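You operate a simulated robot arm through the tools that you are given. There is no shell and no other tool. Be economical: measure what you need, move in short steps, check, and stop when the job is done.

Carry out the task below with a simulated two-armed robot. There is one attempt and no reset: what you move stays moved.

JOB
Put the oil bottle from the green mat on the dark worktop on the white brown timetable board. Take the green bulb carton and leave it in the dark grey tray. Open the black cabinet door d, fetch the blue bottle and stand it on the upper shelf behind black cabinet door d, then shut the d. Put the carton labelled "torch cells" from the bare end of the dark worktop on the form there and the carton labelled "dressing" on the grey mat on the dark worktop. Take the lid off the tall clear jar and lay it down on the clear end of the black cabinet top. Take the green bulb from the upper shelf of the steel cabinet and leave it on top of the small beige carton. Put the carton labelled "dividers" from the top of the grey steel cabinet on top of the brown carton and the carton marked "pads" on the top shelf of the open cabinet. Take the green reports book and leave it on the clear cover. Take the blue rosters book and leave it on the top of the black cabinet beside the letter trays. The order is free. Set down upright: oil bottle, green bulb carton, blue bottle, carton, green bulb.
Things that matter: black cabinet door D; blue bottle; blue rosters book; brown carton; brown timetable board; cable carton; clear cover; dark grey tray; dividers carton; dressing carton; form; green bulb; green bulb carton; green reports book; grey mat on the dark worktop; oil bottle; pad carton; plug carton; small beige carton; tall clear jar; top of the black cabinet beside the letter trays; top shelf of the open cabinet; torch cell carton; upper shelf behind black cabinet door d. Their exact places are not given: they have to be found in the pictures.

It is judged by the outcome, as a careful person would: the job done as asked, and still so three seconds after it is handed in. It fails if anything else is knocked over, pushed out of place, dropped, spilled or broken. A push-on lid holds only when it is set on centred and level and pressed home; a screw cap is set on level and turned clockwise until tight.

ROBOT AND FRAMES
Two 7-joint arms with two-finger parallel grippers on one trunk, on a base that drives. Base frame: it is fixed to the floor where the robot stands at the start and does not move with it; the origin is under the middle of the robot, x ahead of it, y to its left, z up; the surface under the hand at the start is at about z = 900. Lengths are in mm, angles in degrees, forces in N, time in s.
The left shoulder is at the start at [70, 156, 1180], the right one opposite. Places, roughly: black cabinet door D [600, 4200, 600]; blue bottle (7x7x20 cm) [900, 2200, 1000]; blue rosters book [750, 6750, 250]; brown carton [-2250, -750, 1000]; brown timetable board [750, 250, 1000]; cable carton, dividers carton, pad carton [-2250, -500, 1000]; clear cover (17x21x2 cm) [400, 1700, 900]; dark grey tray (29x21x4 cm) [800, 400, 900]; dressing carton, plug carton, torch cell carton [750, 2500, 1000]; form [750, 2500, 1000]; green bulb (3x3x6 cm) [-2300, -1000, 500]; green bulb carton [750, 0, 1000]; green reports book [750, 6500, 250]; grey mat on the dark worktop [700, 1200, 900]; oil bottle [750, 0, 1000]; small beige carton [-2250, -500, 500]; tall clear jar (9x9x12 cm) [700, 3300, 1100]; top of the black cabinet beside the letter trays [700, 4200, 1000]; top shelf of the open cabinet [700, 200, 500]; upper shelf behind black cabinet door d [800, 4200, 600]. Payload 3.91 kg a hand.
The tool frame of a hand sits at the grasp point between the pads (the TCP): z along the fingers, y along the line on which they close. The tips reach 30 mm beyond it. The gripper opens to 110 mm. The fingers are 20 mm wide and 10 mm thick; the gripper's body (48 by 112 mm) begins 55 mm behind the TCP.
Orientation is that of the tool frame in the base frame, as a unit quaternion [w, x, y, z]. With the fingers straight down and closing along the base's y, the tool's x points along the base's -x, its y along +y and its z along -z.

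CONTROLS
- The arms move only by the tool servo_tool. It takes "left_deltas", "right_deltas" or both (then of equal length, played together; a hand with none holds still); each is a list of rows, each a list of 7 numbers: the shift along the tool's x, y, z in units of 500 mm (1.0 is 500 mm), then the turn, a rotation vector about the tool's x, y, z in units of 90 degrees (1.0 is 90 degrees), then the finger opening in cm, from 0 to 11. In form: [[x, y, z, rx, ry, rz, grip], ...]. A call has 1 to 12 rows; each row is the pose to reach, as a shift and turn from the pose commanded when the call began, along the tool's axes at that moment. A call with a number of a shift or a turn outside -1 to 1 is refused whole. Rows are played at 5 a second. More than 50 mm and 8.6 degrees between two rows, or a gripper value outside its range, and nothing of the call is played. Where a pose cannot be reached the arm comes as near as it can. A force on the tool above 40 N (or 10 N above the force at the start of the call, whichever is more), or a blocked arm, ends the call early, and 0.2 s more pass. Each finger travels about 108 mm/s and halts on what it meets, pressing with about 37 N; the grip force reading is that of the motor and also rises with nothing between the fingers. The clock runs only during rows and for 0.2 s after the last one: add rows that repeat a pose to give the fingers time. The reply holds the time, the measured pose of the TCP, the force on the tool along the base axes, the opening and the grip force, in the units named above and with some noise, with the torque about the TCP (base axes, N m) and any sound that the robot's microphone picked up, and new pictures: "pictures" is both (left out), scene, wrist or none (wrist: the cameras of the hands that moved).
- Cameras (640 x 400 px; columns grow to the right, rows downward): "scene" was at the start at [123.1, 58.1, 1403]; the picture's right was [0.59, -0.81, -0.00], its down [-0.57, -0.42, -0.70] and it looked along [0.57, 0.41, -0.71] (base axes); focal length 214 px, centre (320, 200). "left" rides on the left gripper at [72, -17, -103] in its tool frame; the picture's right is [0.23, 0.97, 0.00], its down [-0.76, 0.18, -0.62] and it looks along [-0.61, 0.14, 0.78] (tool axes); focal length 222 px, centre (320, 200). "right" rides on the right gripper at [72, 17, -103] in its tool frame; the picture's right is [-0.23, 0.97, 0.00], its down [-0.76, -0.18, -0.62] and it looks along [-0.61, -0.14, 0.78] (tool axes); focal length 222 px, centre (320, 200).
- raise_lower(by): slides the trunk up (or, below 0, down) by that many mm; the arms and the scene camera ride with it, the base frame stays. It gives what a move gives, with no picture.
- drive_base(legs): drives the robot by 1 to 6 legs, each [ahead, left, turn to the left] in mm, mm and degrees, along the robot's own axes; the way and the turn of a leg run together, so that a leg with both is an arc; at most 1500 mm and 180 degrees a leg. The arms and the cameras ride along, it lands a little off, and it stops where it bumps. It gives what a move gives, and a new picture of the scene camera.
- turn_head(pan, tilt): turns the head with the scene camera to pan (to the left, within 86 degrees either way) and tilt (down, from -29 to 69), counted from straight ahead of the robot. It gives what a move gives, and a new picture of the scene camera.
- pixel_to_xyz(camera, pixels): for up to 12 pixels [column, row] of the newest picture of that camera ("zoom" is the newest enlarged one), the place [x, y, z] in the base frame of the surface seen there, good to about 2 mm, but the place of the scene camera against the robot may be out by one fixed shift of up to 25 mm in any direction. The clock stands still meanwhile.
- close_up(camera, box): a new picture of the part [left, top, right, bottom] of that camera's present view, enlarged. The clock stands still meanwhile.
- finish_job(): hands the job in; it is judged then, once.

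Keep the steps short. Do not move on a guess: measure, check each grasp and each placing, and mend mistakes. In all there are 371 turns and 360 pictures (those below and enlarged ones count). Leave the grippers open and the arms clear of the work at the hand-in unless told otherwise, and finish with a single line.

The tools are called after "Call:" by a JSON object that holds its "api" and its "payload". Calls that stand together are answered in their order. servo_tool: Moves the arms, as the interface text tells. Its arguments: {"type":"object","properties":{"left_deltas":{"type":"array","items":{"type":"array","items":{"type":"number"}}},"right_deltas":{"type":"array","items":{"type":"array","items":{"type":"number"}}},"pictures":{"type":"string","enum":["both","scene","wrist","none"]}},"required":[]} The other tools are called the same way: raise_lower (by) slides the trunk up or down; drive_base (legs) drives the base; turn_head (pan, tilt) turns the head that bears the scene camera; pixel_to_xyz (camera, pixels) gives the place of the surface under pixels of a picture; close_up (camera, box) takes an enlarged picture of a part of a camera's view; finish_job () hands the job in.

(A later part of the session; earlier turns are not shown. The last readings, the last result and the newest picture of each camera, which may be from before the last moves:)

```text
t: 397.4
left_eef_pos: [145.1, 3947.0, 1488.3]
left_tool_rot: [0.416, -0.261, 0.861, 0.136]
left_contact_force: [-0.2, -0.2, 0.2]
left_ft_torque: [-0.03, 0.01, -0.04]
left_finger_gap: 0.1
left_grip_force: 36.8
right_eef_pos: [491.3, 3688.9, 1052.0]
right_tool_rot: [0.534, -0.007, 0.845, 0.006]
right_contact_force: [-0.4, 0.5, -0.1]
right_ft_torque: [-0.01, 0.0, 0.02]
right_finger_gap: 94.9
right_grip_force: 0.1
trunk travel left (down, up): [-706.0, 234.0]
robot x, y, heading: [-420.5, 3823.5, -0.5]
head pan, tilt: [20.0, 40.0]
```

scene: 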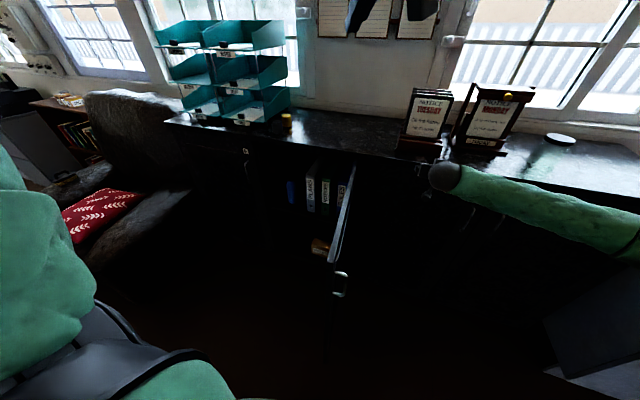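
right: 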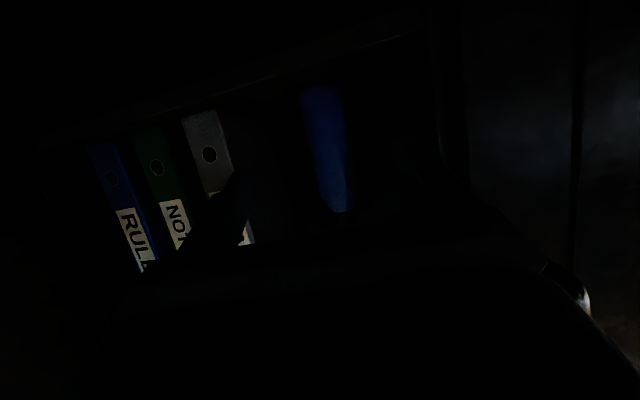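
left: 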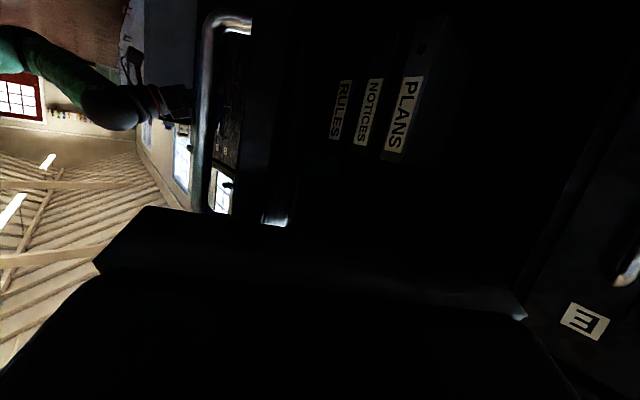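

The door's hinge is at about (549,3985), the edge at (28,3940) and the top at 1010. I'll step right so the left hand is on its outer side, and lower both hands clear.

Call:
{"api": "drive_base", "payload": {"legs": [[0, -130, 0]]}}

Call:
{"api": "servo_tool", "payload": {"right_deltas": [[0.024, 0, -0.051, 0, 0, 0, 9], [0.049, 0, -0.103, 0, 0, 0, 9], [0.073, 0, -0.154, 0, 0, 0, 9], [0.097, 0, -0.206, 0, 0, 0, 9], [0.121, 0, -0.257, 0, 0, 0, 9], [0.146, 0, -0.309, 0, 0, 0, 9], [0.17, 0, -0.36, 0, 0, 0, 9]], "left_deltas": [[0.056, -0.001, 0.044, 0, 0, 0, 0], [0.113, -0.002, 0.088, 0, 0, 0, 0], [0.169, -0.003, 0.132, 0, 0, 0, 0], [0.225, -0.004, 0.177, 0, 0, 0, 0], [0.281, -0.006, 0.221, 0, 0, 0, 0], [0.338, -0.007, 0.265, 0, 0, 0, 0], [0.394, -0.008, 0.309, 0, 0, 0, 0]], "pictures": "none"}}

Call:
{"api": "raise_lower", "payload": {"by": -285}}

```text
t: 398.6
left_eef_pos: [144.8, 3815.8, 1487.2]
left_tool_rot: [0.416, -0.261, 0.861, 0.135]
left_contact_force: [-0.6, 0.0, -1.0]
left_ft_torque: [0.03, 0.01, 0.01]
left_finger_gap: 0.0
left_grip_force: 36.9
right_eef_pos: [490.1, 3557.6, 1050.8]
right_tool_rot: [0.535, -0.006, 0.845, 0.006]
right_contact_force: [0.2, 0.4, -0.6]
right_ft_torque: [-0.01, 0.03, 0.0]
right_finger_gap: 95.0
right_grip_force: 0.1
trunk travel left (down, up): [-706.0, 234.0]
robot x, y, heading: [-421.6, 3695.2, -0.2]
head pan, tilt: [20.0, 40.0]
```

scene: 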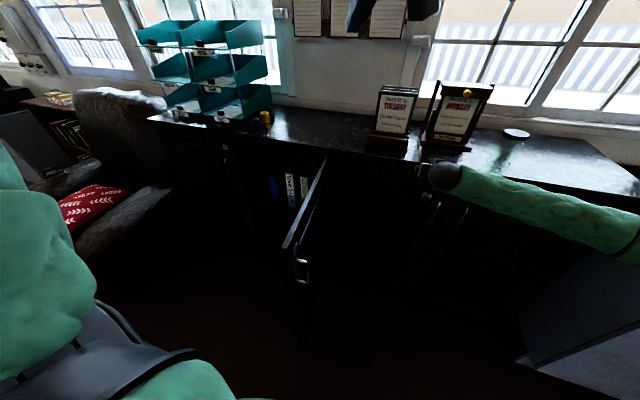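

```text
t: 400.2
left_eef_pos: [144.2, 3818.3, 1235.8]
left_tool_rot: [0.416, -0.26, 0.861, 0.134]
left_contact_force: [-0.3, 0.3, 0.0]
left_ft_torque: [-0.01, -0.01, 0.01]
left_finger_gap: 0.0
left_grip_force: 36.7
right_eef_pos: [292.0, 3554.8, 1051.8]
right_tool_rot: [0.533, -0.006, 0.846, 0.003]
right_contact_force: [-0.2, -0.4, 0.3]
right_ft_torque: [0.01, 0.0, 0.0]
right_finger_gap: 89.9
right_grip_force: 0.0
trunk travel left (down, up): [-706.0, 234.0]
robot x, y, heading: [-422.2, 3693.8, -0.3]
head pan, tilt: [20.0, 40.0]
```

```text
t: 403.1
left_eef_pos: [143.3, 3815.4, 951.5]
left_tool_rot: [0.416, -0.26, 0.861, 0.135]
left_contact_force: [0.1, 0.8, -0.5]
left_ft_torque: [-0.01, 0.03, 0.01]
left_finger_gap: 0.0
left_grip_force: 36.8
right_eef_pos: [293.2, 3554.1, 767.7]
right_tool_rot: [0.533, -0.006, 0.846, 0.005]
right_contact_force: [-0.2, 0.5, 0.0]
right_ft_torque: [0.0, -0.04, 0.02]
right_finger_gap: 90.1
right_grip_force: 0.1
trunk travel left (down, up): [-421.0, 519.0]
robot x, y, heading: [-422.2, 3688.7, -0.3]
head pan, tilt: [20.0, 40.0]
```

Call:
{"api": "turn_head", "payload": {"pan": 25, "tilt": 45}}

```text
t: 403.8
left_eef_pos: [143.1, 3816.2, 952.4]
left_tool_rot: [0.415, -0.26, 0.861, 0.135]
left_contact_force: [-0.8, -0.8, -0.6]
left_ft_torque: [0.03, 0.04, 0.02]
left_finger_gap: 0.2
left_grip_force: 37.0
right_eef_pos: [291.1, 3553.4, 767.7]
right_tool_rot: [0.534, -0.006, 0.846, 0.004]
right_contact_force: [-0.4, -0.7, 0.1]
right_ft_torque: [0.01, -0.01, 0.01]
right_finger_gap: 89.7
right_grip_force: 0.1
trunk travel left (down, up): [-421.0, 519.0]
robot x, y, heading: [-419.9, 3691.0, -0.3]
head pan, tilt: [25.0, 45.0]
```

scene: 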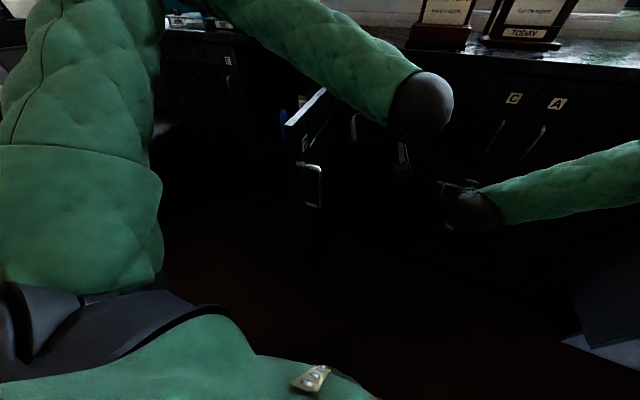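

The left hand is right of the door with its wrist above the door's top. I'll pull the right hand in, then push the door shut along its arc with the base.

Call:
{"api": "servo_tool", "payload": {"right_deltas": [[-0.003, -0.02, -0.072, 0, 0, 0, 9], [-0.006, -0.04, -0.143, 0, 0, 0, 9], [-0.01, -0.06, -0.215, 0, 0, 0, 9], [-0.013, -0.08, -0.286, 0, 0, 0, 9], [-0.016, -0.1, -0.358, 0, 0, 0, 9], [-0.019, -0.12, -0.429, 0, 0, 0, 9]], "pictures": "none"}}

Call:
{"api": "drive_base", "payload": {"legs": [[-11, 121, 0], [12, 138, 0], [40, 97, 0], [63, 83, 0]]}}

```text
t: 405.2
left_eef_pos: [142.4, 3816.0, 951.4]
left_tool_rot: [0.417, -0.26, 0.861, 0.135]
left_contact_force: [0.2, 0.3, 0.4]
left_ft_torque: [0.0, -0.02, -0.01]
left_finger_gap: 0.1
left_grip_force: 36.8
right_eef_pos: [207.5, 3508.3, 861.6]
right_tool_rot: [0.534, -0.005, 0.845, 0.004]
right_contact_force: [-0.4, 0.9, 1.3]
right_ft_torque: [0.01, -0.02, 0.0]
right_finger_gap: 90.2
right_grip_force: 0.0
right hand out of reach, approached as far as the arm can: row 4, 5, 6
trunk travel left (down, up): [-421.0, 519.0]
robot x, y, heading: [-419.4, 3691.8, -0.6]
head pan, tilt: [25.0, 45.0]
```

```text
t: 408.9
left_eef_pos: [251.2, 4255.2, 951.1]
left_tool_rot: [0.415, -0.26, 0.862, 0.134]
left_contact_force: [0.5, -0.3, -1.0]
left_ft_torque: [0.01, 0.05, -0.03]
left_finger_gap: 0.0
left_grip_force: 37.4
right_eef_pos: [315.1, 3948.2, 858.9]
right_tool_rot: [0.533, -0.006, 0.846, 0.004]
right_contact_force: [0.2, -0.2, 0.5]
right_ft_torque: [0.0, 0.0, -0.02]
right_finger_gap: 90.1
right_grip_force: 0.1
trunk travel left (down, up): [-421.0, 519.0]
robot x, y, heading: [-313.0, 4130.3, -0.5]
head pan, tilt: [25.0, 45.0]
```

scene: 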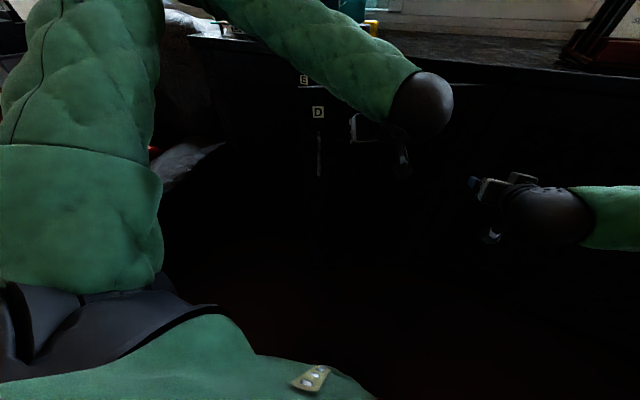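

Call:
{"api": "drive_base", "payload": {"legs": [[83, 63, 0], [90, 36, 0]]}}

```text
t: 410.8
left_eef_pos: [425.3, 4353.4, 951.2]
left_tool_rot: [0.416, -0.26, 0.861, 0.135]
left_contact_force: [-0.5, -0.1, -0.2]
left_ft_torque: [-0.01, 0.01, -0.02]
left_finger_gap: 0.0
left_grip_force: 37.2
right_eef_pos: [488.5, 4046.0, 858.5]
right_tool_rot: [0.533, -0.006, 0.846, 0.004]
right_contact_force: [0.7, -0.3, -0.7]
right_ft_torque: [0.0, 0.04, -0.03]
right_finger_gap: 90.0
right_grip_force: 0.0
trunk travel left (down, up): [-421.0, 519.0]
robot x, y, heading: [-142.2, 4232.7, -0.2]
head pan, tilt: [25.0, 45.0]
```

scene: 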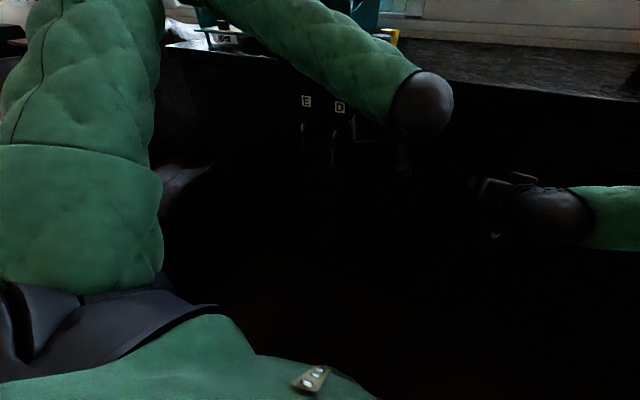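

The door is nearly shut. I'll finish by extending the left arm forward until it is pressed home.

Call:
{"api": "servo_tool", "payload": {"left_deltas": [[-0.03, -0.027, 0.038, 0, 0, 0, 0], [-0.061, -0.054, 0.076, 0, 0, 0, 0], [-0.091, -0.08, 0.113, 0, 0, 0, 0], [-0.115, -0.101, 0.143, 0, 0, 0, 0], [-0.126, -0.111, 0.157, 0, 0, 0, 0], [-0.137, -0.121, 0.17, 0, 0, 0, 0]], "pictures": "scene"}}

Call:
{"api": "close_up", "payload": {"camera": "scene", "box": [220, 60, 440, 220]}}

```text
t: 411.8
left_eef_pos: [521.4, 4362.4, 952.9]
left_tool_rot: [0.414, -0.259, 0.862, 0.137]
left_contact_force: [-14.3, 1.0, 10.4]
left_ft_torque: [0.1, -0.1, 0.15]
left_finger_gap: 0.1
left_grip_force: 36.7
right_eef_pos: [487.2, 4045.2, 859.7]
right_tool_rot: [0.533, -0.006, 0.846, 0.004]
right_contact_force: [-0.1, 0.1, -0.7]
right_ft_torque: [0.02, 0.0, 0.01]
right_finger_gap: 89.9
right_grip_force: 0.0
trunk travel left (down, up): [-421.0, 519.0]
robot x, y, heading: [-142.0, 4232.4, -0.4]
head pan, tilt: [25.0, 45.0]
stopped in row 5 (left hand): the force on the tool passed its limit at 62 N (the readings are from after the stop); the commanded pose is now the measured one
```

scene: 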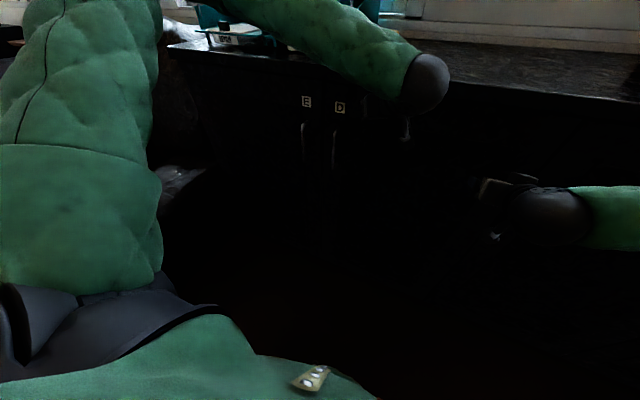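

```text
2.50 times, centred on (330, 140) of scene
```

zoom: 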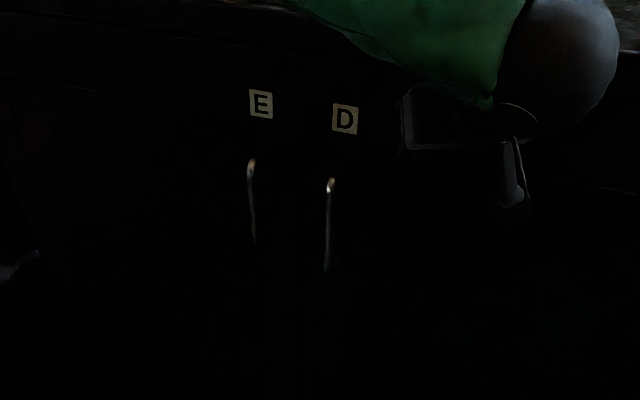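

Call:
{"api": "pixel_to_xyz", "payload": {"camera": "zoom", "pixels": [[345, 118], [260, 103], [330, 210], [252, 200], [290, 150], [310, 150], [330, 150], [278, 150]]}}

```text
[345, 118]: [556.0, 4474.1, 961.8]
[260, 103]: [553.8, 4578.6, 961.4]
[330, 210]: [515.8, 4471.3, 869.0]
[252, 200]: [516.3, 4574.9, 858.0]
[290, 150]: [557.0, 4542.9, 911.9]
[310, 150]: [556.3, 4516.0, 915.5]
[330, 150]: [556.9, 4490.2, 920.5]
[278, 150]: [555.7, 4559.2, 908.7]
```

Door D is shut flush with E. Next the jar. I'll raise the trunk, back off, drive right and turn the right hand to point down.

Call:
{"api": "raise_lower", "payload": {"by": 330}}

Call:
{"api": "drive_base", "payload": {"legs": [[-200, 0, 0], [0, -680, 0]]}}

Call:
{"api": "servo_tool", "payload": {"right_deltas": [[0, 0, -0.02, 0, 0.08, 0, 11], [0, 0, -0.04, 0, 0.16, 0, 11], [0, 0, -0.06, 0, 0.24, 0, 11], [0, 0, -0.08, 0, 0.32, 0, 11], [0, 0, -0.1, 0, 0.4, 0, 11], [0, 0, -0.12, 0, 0.48, 0, 11], [0, 0, -0.14, 0, 0.56, 0, 11], [0, 0, -0.16, 0, 0.64, 0, 11], [0, 0, -0.16, 0, 0.72, 0, 11], [0, 0, -0.16, 0, 0.72, 0, 11]], "pictures": "none"}}

Call:
{"api": "turn_head", "payload": {"pan": -5, "tilt": 35}}

```text
t: 412.8
left_eef_pos: [520.4, 4361.4, 996.8]
left_tool_rot: [0.413, -0.258, 0.862, 0.138]
left_contact_force: [-0.4, -0.4, 0.7]
left_ft_torque: [-0.01, 0.0, -0.01]
left_finger_gap: 0.2
left_grip_force: 36.5
right_eef_pos: [486.7, 4045.0, 907.8]
right_tool_rot: [0.533, -0.006, 0.846, 0.005]
right_contact_force: [0.9, 0.3, -0.1]
right_ft_torque: [0.01, 0.02, -0.01]
right_finger_gap: 90.0
right_grip_force: 0.2
trunk travel left (down, up): [-467.0, 473.0]
robot x, y, heading: [-142.1, 4227.5, -0.3]
head pan, tilt: [25.0, 45.0]
stopped: the force on the tool passed its limit at 48 N (the readings are from after the stop); the commanded pose is now the measured one
```

```text
t: 417.7
left_eef_pos: [318.2, 3682.4, 996.6]
left_tool_rot: [0.414, -0.257, 0.862, 0.138]
left_contact_force: [0.3, -0.4, 0.2]
left_ft_torque: [0.01, 0.0, -0.01]
left_finger_gap: 0.1
left_grip_force: 37.2
right_eef_pos: [284.6, 3366.8, 905.9]
right_tool_rot: [0.533, -0.005, 0.846, 0.005]
right_contact_force: [0.8, -0.1, 0.2]
right_ft_torque: [0.0, 0.04, 0.01]
right_finger_gap: 89.9
right_grip_force: 0.1
trunk travel left (down, up): [-467.0, 473.0]
robot x, y, heading: [-346.5, 3553.1, -0.2]
head pan, tilt: [25.0, 45.0]
```

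scene: 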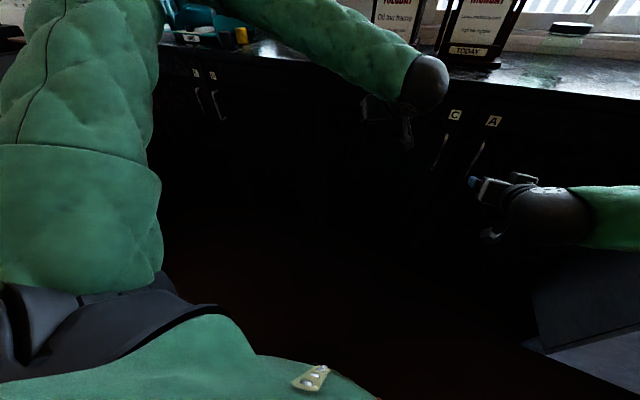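

```text
t: 419.9
left_eef_pos: [316.5, 3683.2, 997.4]
left_tool_rot: [0.414, -0.257, 0.862, 0.137]
left_contact_force: [0.4, 1.1, -0.2]
left_ft_torque: [-0.01, -0.02, 0.04]
left_finger_gap: 0.1
left_grip_force: 36.7
right_eef_pos: [211.5, 3365.4, 940.6]
right_tool_rot: [-0.004, -0.007, 1.0, 0.001]
right_contact_force: [-0.3, -0.1, -0.2]
right_ft_torque: [0.0, 0.0, 0.0]
right_finger_gap: 110.0
right_grip_force: 0.0
trunk travel left (down, up): [-467.0, 473.0]
robot x, y, heading: [-341.6, 3551.9, -0.3]
head pan, tilt: [25.0, 45.0]
```

```text
t: 420.9
left_eef_pos: [318.0, 3682.5, 996.6]
left_tool_rot: [0.414, -0.257, 0.862, 0.138]
left_contact_force: [0.0, 0.7, 1.4]
left_ft_torque: [-0.01, 0.03, 0.0]
left_finger_gap: 0.0
left_grip_force: 36.7
right_eef_pos: [211.8, 3366.2, 940.0]
right_tool_rot: [-0.003, -0.007, 1.0, 0.001]
right_contact_force: [0.6, 0.5, 0.0]
right_ft_torque: [-0.01, 0.02, -0.02]
right_finger_gap: 110.0
right_grip_force: 0.1
trunk travel left (down, up): [-467.0, 473.0]
robot x, y, heading: [-349.5, 3548.0, -0.3]
head pan, tilt: [-5.0, 35.0]
```

scene: 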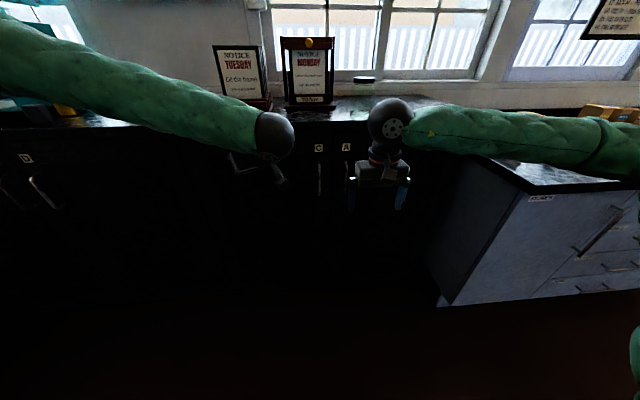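

Call:
{"api": "raise_lower", "payload": {"by": 340}}

Call:
{"api": "drive_base", "payload": {"legs": [[290, 0, 0]]}}

Call:
{"api": "close_up", "payload": {"camera": "right", "box": [0, 0, 640, 400]}}

```text
t: 424.2
left_eef_pos: [319.2, 3682.9, 1337.5]
left_tool_rot: [0.413, -0.258, 0.863, 0.137]
left_contact_force: [-0.7, 0.4, 0.4]
left_ft_torque: [0.02, -0.01, 0.0]
left_finger_gap: 0.0
left_grip_force: 37.2
right_eef_pos: [212.7, 3365.6, 1280.3]
right_tool_rot: [-0.004, -0.007, 1.0, 0.001]
right_contact_force: [-0.2, 0.6, 0.2]
right_ft_torque: [-0.02, -0.03, -0.01]
right_finger_gap: 110.2
right_grip_force: 0.0
trunk travel left (down, up): [-807.0, 133.0]
robot x, y, heading: [-346.3, 3550.7, -0.3]
head pan, tilt: [-5.0, 35.0]
```

```text
t: 426.2
left_eef_pos: [607.7, 3680.1, 1337.1]
left_tool_rot: [0.413, -0.257, 0.863, 0.137]
left_contact_force: [0.0, 0.1, 0.2]
left_ft_torque: [-0.01, 0.01, -0.01]
left_finger_gap: 0.0
left_grip_force: 36.9
right_eef_pos: [501.6, 3363.3, 1280.4]
right_tool_rot: [-0.003, -0.006, 1.0, 0.001]
right_contact_force: [0.6, -0.2, 0.2]
right_ft_torque: [0.0, -0.01, 0.02]
right_finger_gap: 110.1
right_grip_force: 0.0
trunk travel left (down, up): [-807.0, 133.0]
robot x, y, heading: [-55.6, 3550.5, -0.1]
head pan, tilt: [-5.0, 35.0]
```

scene: 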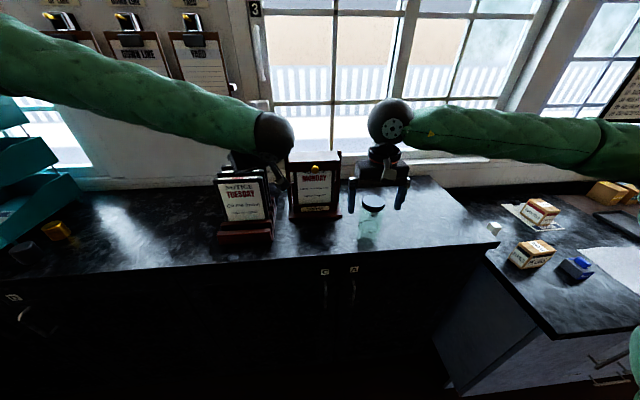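

```text
1.00 times, centred on (320, 200) of right (not enlarged: the box is as wide or as high as the picture)
```

zoom: 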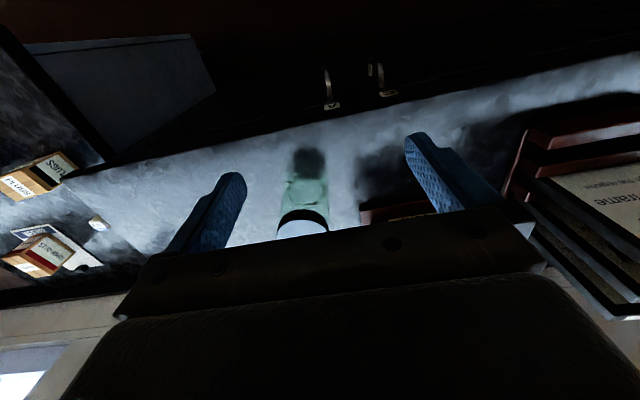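

Call:
{"api": "pixel_to_xyz", "payload": {"camera": "zoom", "pixels": [[280, 232], [326, 228], [303, 212], [280, 215], [325, 208], [303, 228], [305, 195], [303, 150], [450, 220], [390, 210]]}}

Call:
{"api": "pixel_to_xyz", "payload": {"camera": "scene", "pixels": [[363, 204], [383, 204], [373, 199], [373, 210], [314, 153], [242, 172], [420, 215], [450, 210], [480, 235], [440, 190]]}}

Call:
{"api": "close_up", "payload": {"camera": "scene", "box": [270, 140, 430, 260]}}

```text
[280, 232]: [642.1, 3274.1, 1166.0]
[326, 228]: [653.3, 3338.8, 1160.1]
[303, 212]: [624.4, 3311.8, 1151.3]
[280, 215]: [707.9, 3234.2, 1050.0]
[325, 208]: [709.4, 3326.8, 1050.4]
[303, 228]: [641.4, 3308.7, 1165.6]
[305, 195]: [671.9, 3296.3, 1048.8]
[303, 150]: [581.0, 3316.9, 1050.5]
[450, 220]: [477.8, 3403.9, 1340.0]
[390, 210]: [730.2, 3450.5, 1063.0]
```

```text
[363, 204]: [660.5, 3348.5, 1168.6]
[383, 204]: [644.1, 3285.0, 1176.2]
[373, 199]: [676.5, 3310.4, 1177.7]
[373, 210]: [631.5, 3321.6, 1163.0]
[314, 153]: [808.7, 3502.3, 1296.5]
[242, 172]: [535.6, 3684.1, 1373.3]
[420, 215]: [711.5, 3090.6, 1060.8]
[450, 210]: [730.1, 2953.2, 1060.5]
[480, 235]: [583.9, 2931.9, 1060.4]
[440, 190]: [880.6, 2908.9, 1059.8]
```

```text
3.33 times, centred on (350, 200) of scene
```

zoom: 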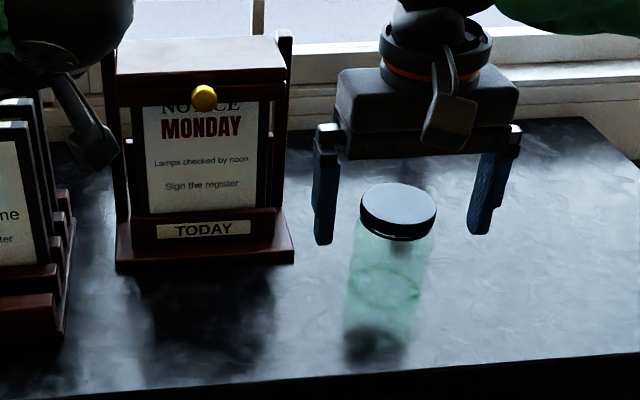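

The lid's top is at z 1166, centre about (661,3308), dia about 74, rim 19 mm high. I'll move the right hand above it.

Call:
{"api": "servo_tool", "payload": {"right_deltas": [[-0.08, -0.028, 0.03, 0, 0, 0, 11], [-0.16, -0.056, 0.06, 0, 0, 0, 11], [-0.24, -0.083, 0.09, 0, 0, 0, 11], [-0.319, -0.111, 0.11, 0, 0, 0, 11], [-0.319, -0.111, 0.11, 0, 0, 0, 11]], "pictures": "wrist"}}

```text
t: 427.4
left_eef_pos: [608.0, 3679.7, 1336.8]
left_tool_rot: [0.414, -0.256, 0.863, 0.136]
left_contact_force: [0.3, 0.0, -0.4]
left_ft_torque: [0.02, 0.0, -0.01]
left_finger_gap: 0.1
left_grip_force: 37.3
right_eef_pos: [661.3, 3308.2, 1225.2]
right_tool_rot: [-0.003, -0.006, 1.0, 0.0]
right_contact_force: [0.5, 0.1, 0.0]
right_ft_torque: [-0.01, 0.0, 0.0]
right_finger_gap: 109.8
right_grip_force: 0.0
trunk travel left (down, up): [-807.0, 133.0]
robot x, y, heading: [-53.7, 3555.2, -0.3]
head pan, tilt: [-5.0, 35.0]
```

right: 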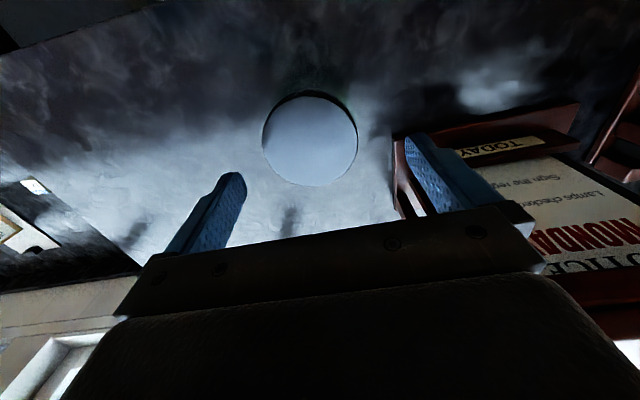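

Call:
{"api": "pixel_to_xyz", "payload": {"camera": "right", "pixels": [[264, 145], [356, 138], [310, 96], [312, 184], [310, 140], [262, 115], [350, 105]]}}

Call:
{"api": "close_up", "payload": {"camera": "right", "box": [230, 60, 400, 200]}}

```text
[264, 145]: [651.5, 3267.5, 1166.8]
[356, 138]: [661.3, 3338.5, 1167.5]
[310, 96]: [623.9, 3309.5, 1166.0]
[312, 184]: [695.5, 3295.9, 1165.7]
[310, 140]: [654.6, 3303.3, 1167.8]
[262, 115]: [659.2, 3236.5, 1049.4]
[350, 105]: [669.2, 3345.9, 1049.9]
```

```text
2.86 times, centred on (315, 130) of right
```

zoom: 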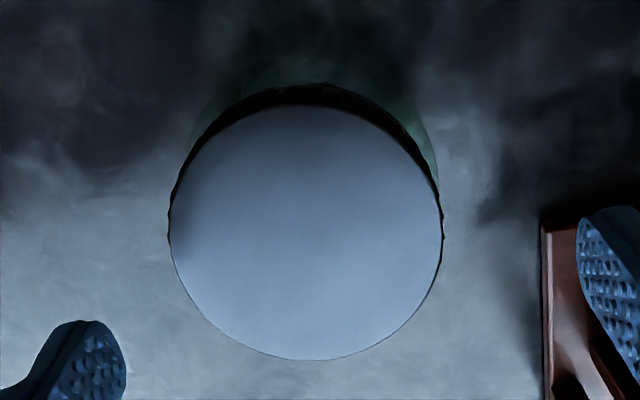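

Call:
{"api": "servo_tool", "payload": {"right_deltas": [[0.002, -0.01, 0.05, 0, 0, 0, 11], [0.002, -0.01, 0.095, 0, 0, 0, 11], [0.002, -0.01, 0.095, 0, 0, 0, 11], [0.002, -0.01, 0.095, 0, 0, 0, 7.8], [0.002, -0.01, 0.095, 0, 0, 0, 6], [0.002, -0.01, 0.095, 0, 0, 0, 0], [0.002, -0.01, 0.095, 0, 0, 0, 0]], "pictures": "wrist"}}

```text
t: 429.0
left_eef_pos: [609.6, 3678.9, 1336.7]
left_tool_rot: [0.413, -0.256, 0.863, 0.137]
left_contact_force: [-0.3, 0.4, 0.8]
left_ft_torque: [0.03, -0.03, -0.01]
left_finger_gap: 0.0
left_grip_force: 37.0
right_eef_pos: [660.8, 3303.9, 1177.5]
right_tool_rot: [-0.003, -0.006, 1.0, 0.001]
right_contact_force: [0.5, -2.1, 1.5]
right_ft_torque: [-0.15, -0.05, 0.03]
right_finger_gap: 73.2
right_grip_force: 37.2
trunk travel left (down, up): [-807.0, 133.0]
robot x, y, heading: [-57.8, 3553.6, -0.4]
head pan, tilt: [-5.0, 35.0]
```

right: 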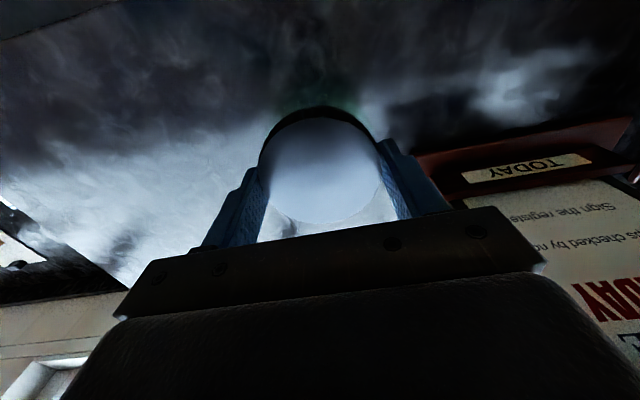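

I grip the lid. I'll lift 15 mm slowly and check whether the jar stays.

Call:
{"api": "servo_tool", "payload": {"right_deltas": [[0, 0, -0.006, 0, 0, 0, 0], [0, 0, -0.014, 0, 0, 0, 0], [0, 0, -0.022, 0, 0, 0, 0], [0, 0, -0.03, 0, 0, 0, 0]], "pictures": "scene"}}

Call:
{"api": "close_up", "payload": {"camera": "scene", "box": [320, 150, 440, 250]}}

```text
t: 430.0
left_eef_pos: [609.4, 3680.7, 1336.6]
left_tool_rot: [0.413, -0.256, 0.863, 0.136]
left_contact_force: [0.3, -0.2, -0.4]
left_ft_torque: [-0.01, -0.03, -0.02]
left_finger_gap: 0.0
left_grip_force: 37.3
right_eef_pos: [661.1, 3303.3, 1192.6]
right_tool_rot: [-0.003, -0.006, 1.0, 0.001]
right_contact_force: [0.4, -0.5, -2.2]
right_ft_torque: [0.0, -0.03, 0.0]
right_finger_gap: 73.4
right_grip_force: 37.1
trunk travel left (down, up): [-807.0, 133.0]
robot x, y, heading: [-58.4, 3557.3, -0.4]
head pan, tilt: [-5.0, 35.0]
```

scene: 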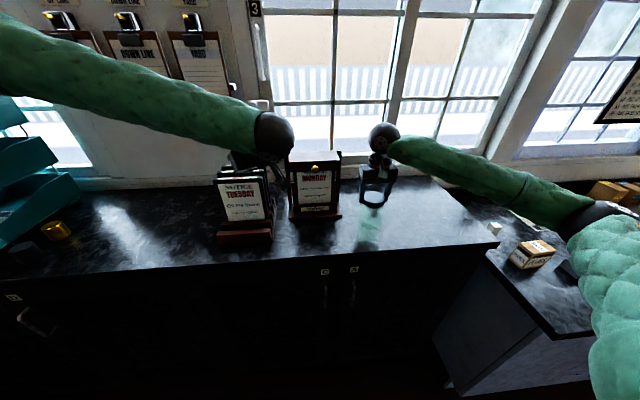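

```text
4.00 times, centred on (380, 200) of scene
```

zoom: 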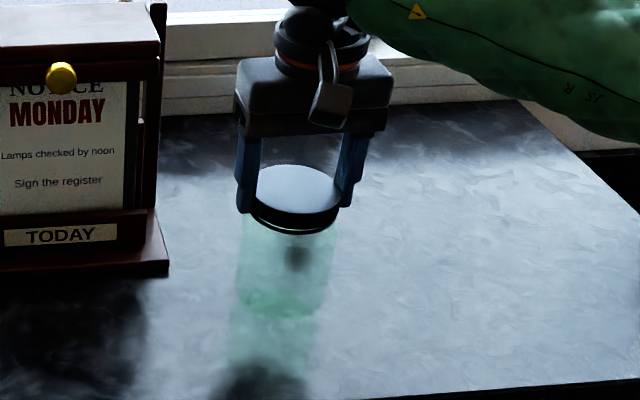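

The jar comes up with its lid, so I must hold it. I'll set it back down, release, move the robot to the right, and bring the left hand round to hold the jar's body.

Call:
{"api": "servo_tool", "payload": {"right_deltas": [[0, 0, 0.012, 0, 0, 0, 0], [0, 0, 0.024, 0, 0, 0, 0], [0, 0, 0.03, 0, 0, 0, 0], [0, 0, 0.03, 0, 0, 0, 0], [0, 0, 0.03, 0, 0, 0, 9], [0, 0, 0.03, 0, 0, 0, 11], [0, 0, -0.05, 0, 0, 0, 11], [0, 0, -0.13, 0, 0, 0, 11], [0, 0, -0.13, 0, 0, 0, 11]], "pictures": "none"}}

Call:
{"api": "drive_base", "payload": {"legs": [[0, -200, 0]]}}

Call:
{"api": "servo_tool", "payload": {"left_deltas": [[0.065, -0.025, 0.005, 0.074, -0.021, 0.043, 3], [0.13, -0.049, 0.01, 0.147, -0.041, 0.086, 6], [0.195, -0.074, 0.015, 0.221, -0.062, 0.129, 9], [0.26, -0.098, 0.02, 0.295, -0.083, 0.172, 10.5], [0.326, -0.123, 0.025, 0.368, -0.103, 0.215, 11], [0.391, -0.147, 0.03, 0.442, -0.124, 0.258, 11], [0.456, -0.172, 0.034, 0.5155, -0.1448, 0.3013, 11], [0.456, -0.172, 0.034, 0.5155, -0.1448, 0.3013, 11]], "pictures": "both"}}

```text
t: 432.0
left_eef_pos: [610.0, 3678.1, 1335.4]
left_tool_rot: [0.413, -0.256, 0.863, 0.136]
left_contact_force: [-0.1, 0.4, -0.2]
left_ft_torque: [-0.01, 0.01, 0.03]
left_finger_gap: 0.3
left_grip_force: 36.4
right_eef_pos: [661.8, 3304.9, 1257.6]
right_tool_rot: [-0.003, -0.005, 1.0, 0.0]
right_contact_force: [0.2, 0.1, -0.3]
right_ft_torque: [-0.01, -0.02, -0.01]
right_finger_gap: 110.1
right_grip_force: 0.0
trunk travel left (down, up): [-807.0, 133.0]
robot x, y, heading: [-52.7, 3552.7, -0.1]
head pan, tilt: [-5.0, 35.0]
```

```text
t: 433.6
left_eef_pos: [607.2, 3479.6, 1336.2]
left_tool_rot: [0.414, -0.256, 0.863, 0.136]
left_contact_force: [0.7, 0.0, 1.3]
left_ft_torque: [0.0, -0.01, -0.01]
left_finger_gap: 0.0
left_grip_force: 37.2
right_eef_pos: [659.5, 3105.7, 1257.1]
right_tool_rot: [-0.004, -0.006, 1.0, 0.002]
right_contact_force: [0.1, -0.4, -0.4]
right_ft_torque: [-0.03, 0.03, 0.01]
right_finger_gap: 110.0
right_grip_force: 0.0
trunk travel left (down, up): [-807.0, 133.0]
robot x, y, heading: [-53.4, 3351.7, -0.4]
head pan, tilt: [-5.0, 35.0]
```

scene: 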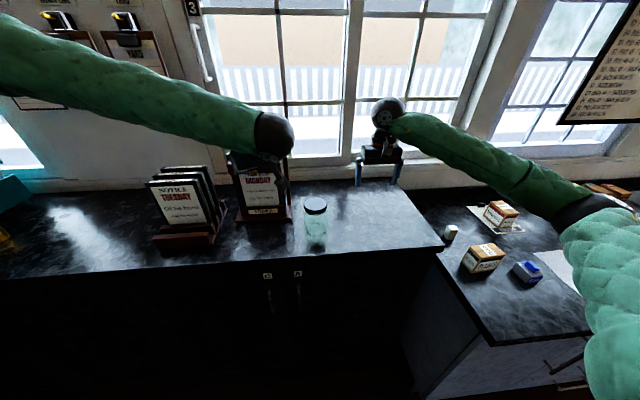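

```text
t: 435.4
left_eef_pos: [552.6, 3387.4, 1174.7]
left_tool_rot: [0.529, 0.146, 0.831, -0.094]
left_contact_force: [-0.5, 0.2, 0.0]
left_ft_torque: [-0.06, 0.0, 0.06]
left_finger_gap: 109.9
left_grip_force: 0.1
left hand out of reach, approached as far as the arm can: row 4, 5, 6, 7, 8
right_eef_pos: [660.7, 3103.8, 1256.6]
right_tool_rot: [-0.004, -0.006, 1.0, 0.001]
right_contact_force: [0.3, -1.8, -0.1]
right_ft_torque: [-0.02, -0.01, 0.01]
right_finger_gap: 110.1
right_grip_force: 0.1
trunk travel left (down, up): [-807.0, 133.0]
robot x, y, heading: [-60.5, 3349.8, -0.1]
head pan, tilt: [-5.0, 35.0]
```

scene: 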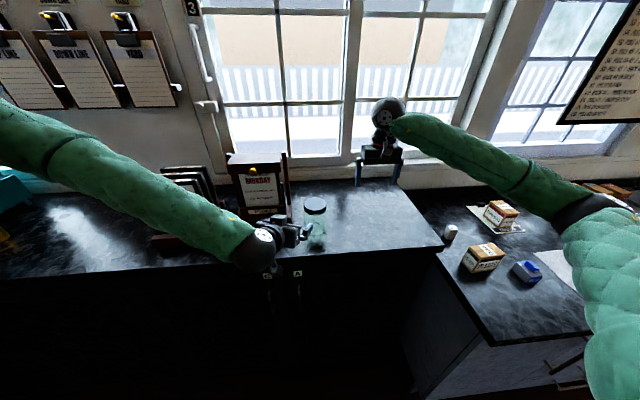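
left: 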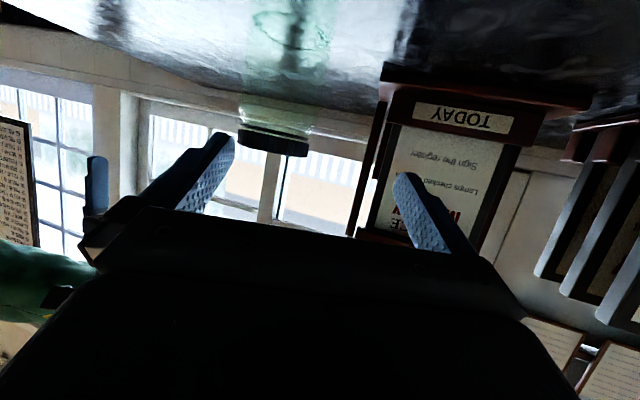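

Call:
{"api": "raise_lower", "payload": {"by": -38}}

Call:
{"api": "drive_base", "payload": {"legs": [[0, -48, 0]]}}

Call:
{"api": "servo_tool", "payload": {"left_deltas": [[0, 0, 0.06, 0, 0, 0, 11], [0, 0, 0.12, 0, 0, 0, 11], [0, 0, 0.12, 0, 0, 0, 11]], "pictures": "wrist"}}

```text
t: 436.2
left_eef_pos: [552.9, 3388.3, 1136.8]
left_tool_rot: [0.529, 0.146, 0.831, -0.095]
left_contact_force: [0.1, -0.5, -0.5]
left_ft_torque: [-0.02, -0.03, 0.01]
left_finger_gap: 110.3
left_grip_force: 0.0
right_eef_pos: [659.1, 3105.3, 1219.8]
right_tool_rot: [-0.002, -0.007, 1.0, 0.0]
right_contact_force: [0.5, 0.0, 0.3]
right_ft_torque: [0.0, -0.01, 0.0]
right_finger_gap: 110.1
right_grip_force: 0.1
trunk travel left (down, up): [-769.0, 171.0]
robot x, y, heading: [-60.5, 3348.9, -0.7]
head pan, tilt: [-5.0, 35.0]
```

```text
t: 437.1
left_eef_pos: [552.6, 3340.5, 1136.4]
left_tool_rot: [0.528, 0.146, 0.831, -0.094]
left_contact_force: [0.4, 0.2, 0.4]
left_ft_torque: [-0.02, 0.01, -0.03]
left_finger_gap: 110.1
left_grip_force: 0.0
right_eef_pos: [660.2, 3058.8, 1219.3]
right_tool_rot: [-0.003, -0.006, 1.0, 0.0]
right_contact_force: [-0.1, 1.0, -0.7]
right_ft_torque: [-0.05, 0.02, 0.0]
right_finger_gap: 109.8
right_grip_force: 0.1
trunk travel left (down, up): [-769.0, 171.0]
robot x, y, heading: [-54.6, 3301.5, -0.5]
head pan, tilt: [-5.0, 35.0]
```

scene: 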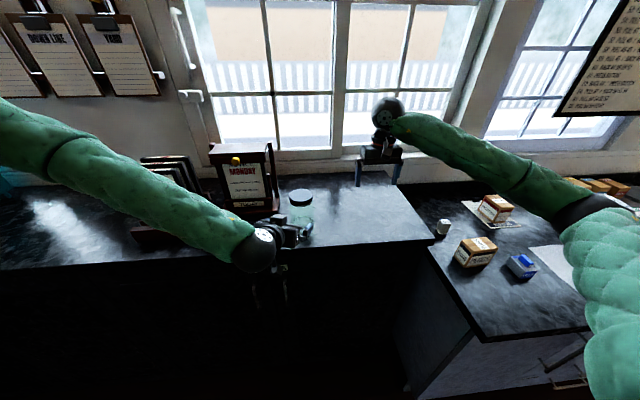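

```text
t: 437.9
left_eef_pos: [603.5, 3341.4, 1125.7]
left_tool_rot: [0.529, 0.145, 0.831, -0.093]
left_contact_force: [0.1, -0.8, 0.1]
left_ft_torque: [0.0, -0.03, 0.0]
left_finger_gap: 109.9
left_grip_force: 0.1
left hand out of reach, approached as far as the arm can: row 1, 2, 3
right_eef_pos: [659.6, 3056.3, 1219.6]
right_tool_rot: [-0.002, -0.007, 1.0, 0.001]
right_contact_force: [0.1, 0.2, 0.0]
right_ft_torque: [-0.02, 0.0, -0.01]
right_finger_gap: 109.8
right_grip_force: 0.1
trunk travel left (down, up): [-769.0, 171.0]
robot x, y, heading: [-57.9, 3302.9, -0.5]
head pan, tilt: [-5.0, 35.0]
```

left: 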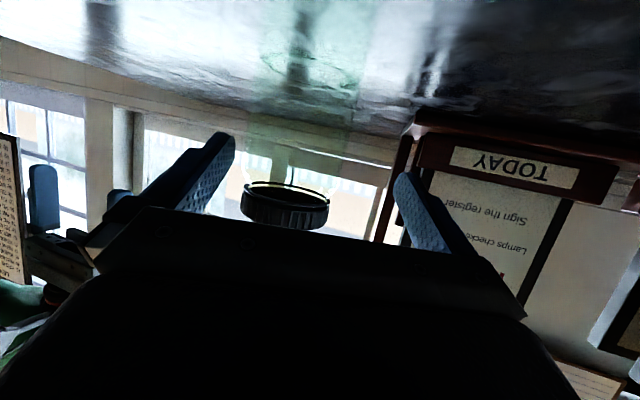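

The lid has a ribbed rim, so it is likely a screw cap. The left arm can't reach farther across, so I'll centre it on the jar with the base and lower slightly.

Call:
{"api": "drive_base", "payload": {"legs": [[0, -22, 0], [46, -17, 0]]}}

Call:
{"api": "raise_lower", "payload": {"by": -22}}

Call:
{"api": "close_up", "payload": {"camera": "left", "box": [80, 0, 560, 300]}}

```text
t: 439.2
left_eef_pos: [644.7, 3305.1, 1128.5]
left_tool_rot: [0.531, 0.146, 0.829, -0.095]
left_contact_force: [-0.1, 1.1, -0.4]
left_ft_torque: [0.0, -0.01, 0.01]
left_finger_gap: 110.1
left_grip_force: 0.1
right_eef_pos: [699.4, 3020.8, 1222.8]
right_tool_rot: [-0.002, -0.006, 1.0, -0.001]
right_contact_force: [-1.0, 0.6, 0.6]
right_ft_torque: [-0.06, -0.04, -0.02]
right_finger_gap: 110.3
right_grip_force: 0.1
trunk travel left (down, up): [-769.0, 171.0]
robot x, y, heading: [-16.5, 3264.0, -0.7]
head pan, tilt: [-5.0, 35.0]
```

scene: 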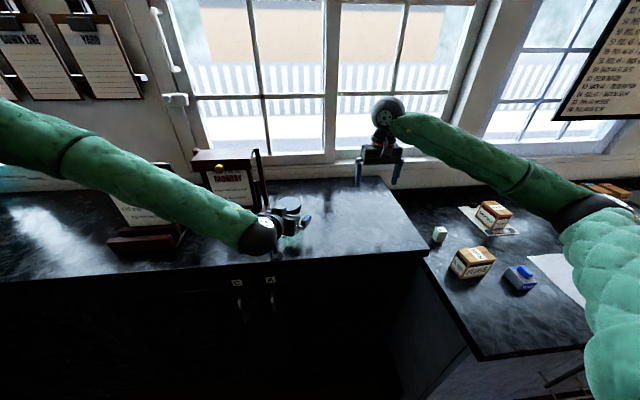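

```text
t: 439.9
left_eef_pos: [651.3, 3301.1, 1103.5]
left_tool_rot: [0.529, 0.146, 0.831, -0.094]
left_contact_force: [0.3, 0.9, -0.3]
left_ft_torque: [0.01, 0.0, 0.0]
left_finger_gap: 110.0
left_grip_force: 0.0
right_eef_pos: [706.8, 3016.8, 1195.4]
right_tool_rot: [-0.004, -0.005, 1.0, 0.001]
right_contact_force: [1.0, -0.2, -0.3]
right_ft_torque: [0.0, 0.0, -0.01]
right_finger_gap: 110.0
right_grip_force: 0.0
trunk travel left (down, up): [-747.0, 193.0]
robot x, y, heading: [-14.5, 3262.1, -0.3]
head pan, tilt: [-5.0, 35.0]
```

```text
1.33 times, centred on (320, 150) of left
```

zoom: 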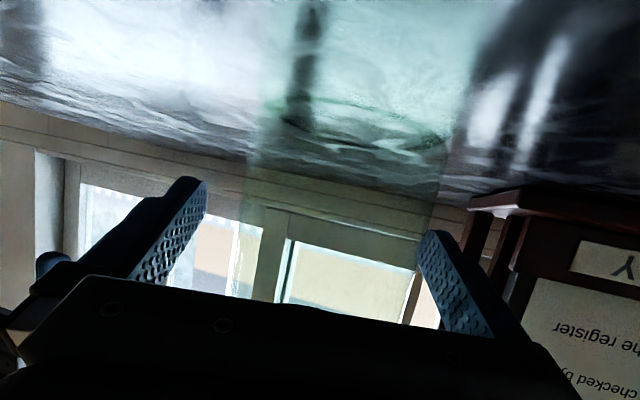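

The jar is between the left fingers. I'll close them on it, then bring the right hand over the lid.

Call:
{"api": "servo_tool", "payload": {"left_deltas": [[0, 0, 0, 0, 0, 0, 9], [0, 0, 0, 0, 0, 0, 7], [0, 0, 0, 0, 0, 0, 0], [0, 0, 0, 0, 0, 0, 0], [0, 0, 0, 0, 0, 0, 0], [0, 0, 0, 0, 0, 0, 0], [0, 0, 0, 0, 0, 0, 0], [0, 0, 0, 0, 0, 0, 0], [0, 0, 0, 0, 0, 0, 0]], "right_deltas": [[0, 0, -0.06, 0, 0, 0, 11], [0, 0, -0.12, 0, 0, 0, 11], [0.013, 0.082, -0.13, 0, 0, 0, 11], [0.027, 0.164, -0.13, 0, 0, 0, 11], [0.04, 0.246, -0.13, 0, 0, 0, 11], [0.054, 0.328, -0.13, 0, 0, 0, 11], [0.067, 0.41, -0.13, 0, 0, 0, 11], [0.08, 0.492, -0.13, 0, 0, 0, 11], [0.094, 0.572, -0.13, 0, 0, 0, 11]], "pictures": "both"}}

```text
t: 441.9
left_eef_pos: [648.8, 3302.7, 1104.4]
left_tool_rot: [0.529, 0.146, 0.83, -0.095]
left_contact_force: [2.5, 0.4, 14.1]
left_ft_torque: [0.16, -0.13, -0.18]
left_finger_gap: 79.9
left_grip_force: 37.2
right_eef_pos: [654.3, 3303.4, 1263.6]
right_tool_rot: [-0.003, -0.004, 1.0, 0.0]
right_contact_force: [0.1, 0.1, 0.3]
right_ft_torque: [0.02, 0.0, -0.01]
right_finger_gap: 110.0
right_grip_force: 0.0
trunk travel left (down, up): [-747.0, 193.0]
robot x, y, heading: [-11.5, 3265.8, -0.4]
head pan, tilt: [-5.0, 35.0]
```

scene: 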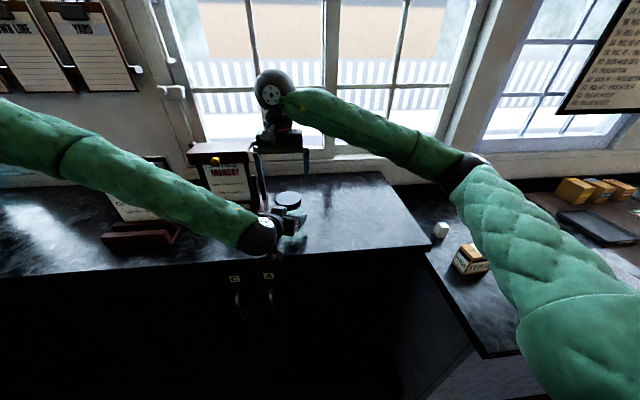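
right: 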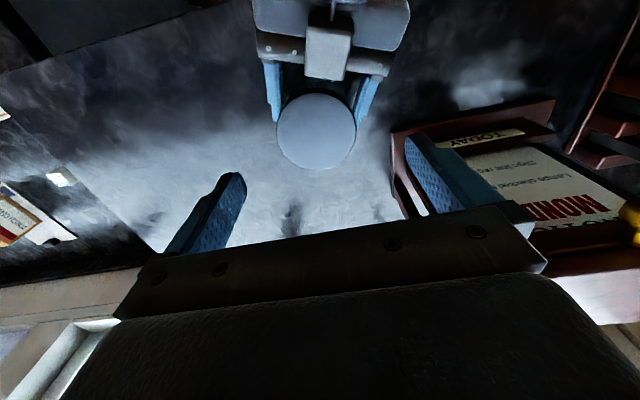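
left: 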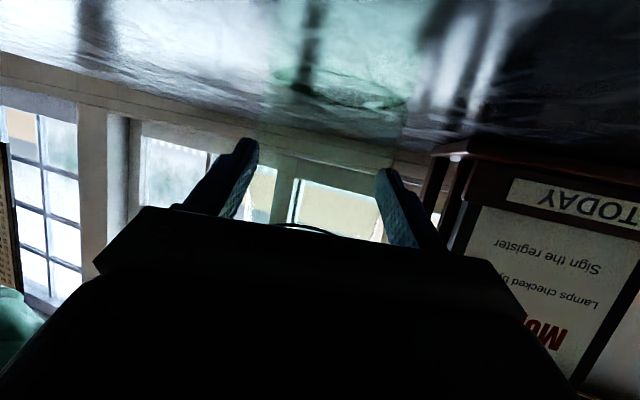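

Call:
{"api": "pixel_to_xyz", "payload": {"camera": "right", "pixels": [[278, 135], [354, 132], [316, 97], [317, 168], [316, 132]]}}

```text
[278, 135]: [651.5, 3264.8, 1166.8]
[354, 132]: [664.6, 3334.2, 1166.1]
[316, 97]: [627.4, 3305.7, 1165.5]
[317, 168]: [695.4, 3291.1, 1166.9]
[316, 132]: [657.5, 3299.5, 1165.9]
```

I'll go down onto the lid, grip, and twist anticlockwise about 52°.

Call:
{"api": "servo_tool", "payload": {"right_deltas": [[-0.013, -0.007, 0.08, 0, 0, 0, 11], [-0.013, -0.007, 0.15, 0, 0, 0, 11], [-0.013, -0.007, 0.171, 0, 0, 0, 9], [-0.013, -0.007, 0.171, 0, 0, 0, 6], [-0.013, -0.007, 0.171, 0, 0, 0, 0], [-0.013, -0.007, 0.171, 0, 0, -0.083, 0], [-0.013, -0.007, 0.171, 0, 0, -0.166, 0], [-0.013, -0.007, 0.171, 0, 0, -0.25, 0], [-0.013, -0.007, 0.17, 0, 0, -0.333, 0], [-0.013, -0.007, 0.17, 0, 0, -0.416, 0], [-0.013, -0.007, 0.17, 0, 0, -0.5, 0], [-0.013, -0.007, 0.169, 0, 0, -0.58, 0]], "pictures": "wrist"}}

```text
t: 444.2
left_eef_pos: [648.8, 3303.5, 1103.3]
left_tool_rot: [0.529, 0.145, 0.831, -0.093]
left_contact_force: [-2.0, 3.6, 5.4]
left_ft_torque: [0.29, 0.22, 0.06]
left_finger_gap: 79.8
left_grip_force: 37.3
right_eef_pos: [660.3, 3300.1, 1177.2]
right_tool_rot: [-0.003, -0.344, 0.939, 0.001]
right_contact_force: [0.8, -3.6, -0.9]
right_ft_torque: [-0.37, -0.05, 0.03]
right_finger_gap: 73.2
right_grip_force: 36.9
trunk travel left (down, up): [-747.0, 193.0]
robot x, y, heading: [-13.9, 3262.3, -0.6]
head pan, tilt: [-5.0, 35.0]
stopped in row 11 (left hand): the force on the tool passed its limit at 40 N (the readings are from after the stop); the commanded pose is now the measured one
```

right: 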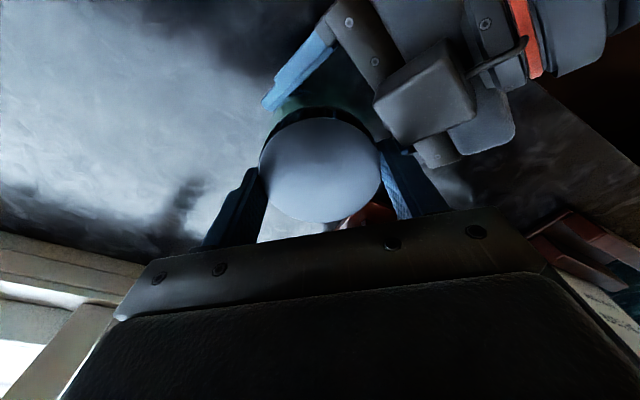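

It turned about 40°. Now I'll try a gentle pull upward.

Call:
{"api": "servo_tool", "payload": {"right_deltas": [[0, 0, -0.004, 0, 0, 0, 0], [0, 0, -0.01, 0, 0, 0, 0], [0, 0, -0.02, 0, 0, 0, 0], [0, 0, -0.03, 0, 0, 0, 0]], "pictures": "wrist"}}

```text
t: 445.2
left_eef_pos: [649.4, 3303.2, 1104.7]
left_tool_rot: [0.529, 0.146, 0.83, -0.094]
left_contact_force: [-0.2, -0.4, 32.2]
left_ft_torque: [-0.06, -0.13, -0.02]
left_finger_gap: 78.4
left_grip_force: 37.0
right_eef_pos: [661.0, 3298.3, 1191.3]
right_tool_rot: [-0.004, -0.345, 0.939, 0.001]
right_contact_force: [0.0, -0.7, -35.1]
right_ft_torque: [-0.01, -0.15, 0.03]
right_finger_gap: 73.6
right_grip_force: 37.3
trunk travel left (down, up): [-747.0, 193.0]
robot x, y, heading: [-13.8, 3265.7, -0.5]
head pan, tilt: [-5.0, 35.0]
```

right: 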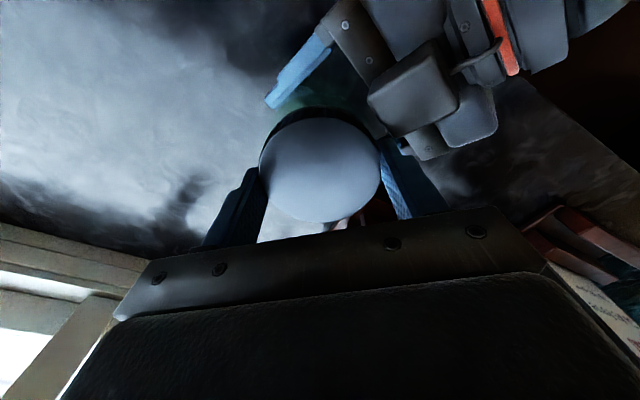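

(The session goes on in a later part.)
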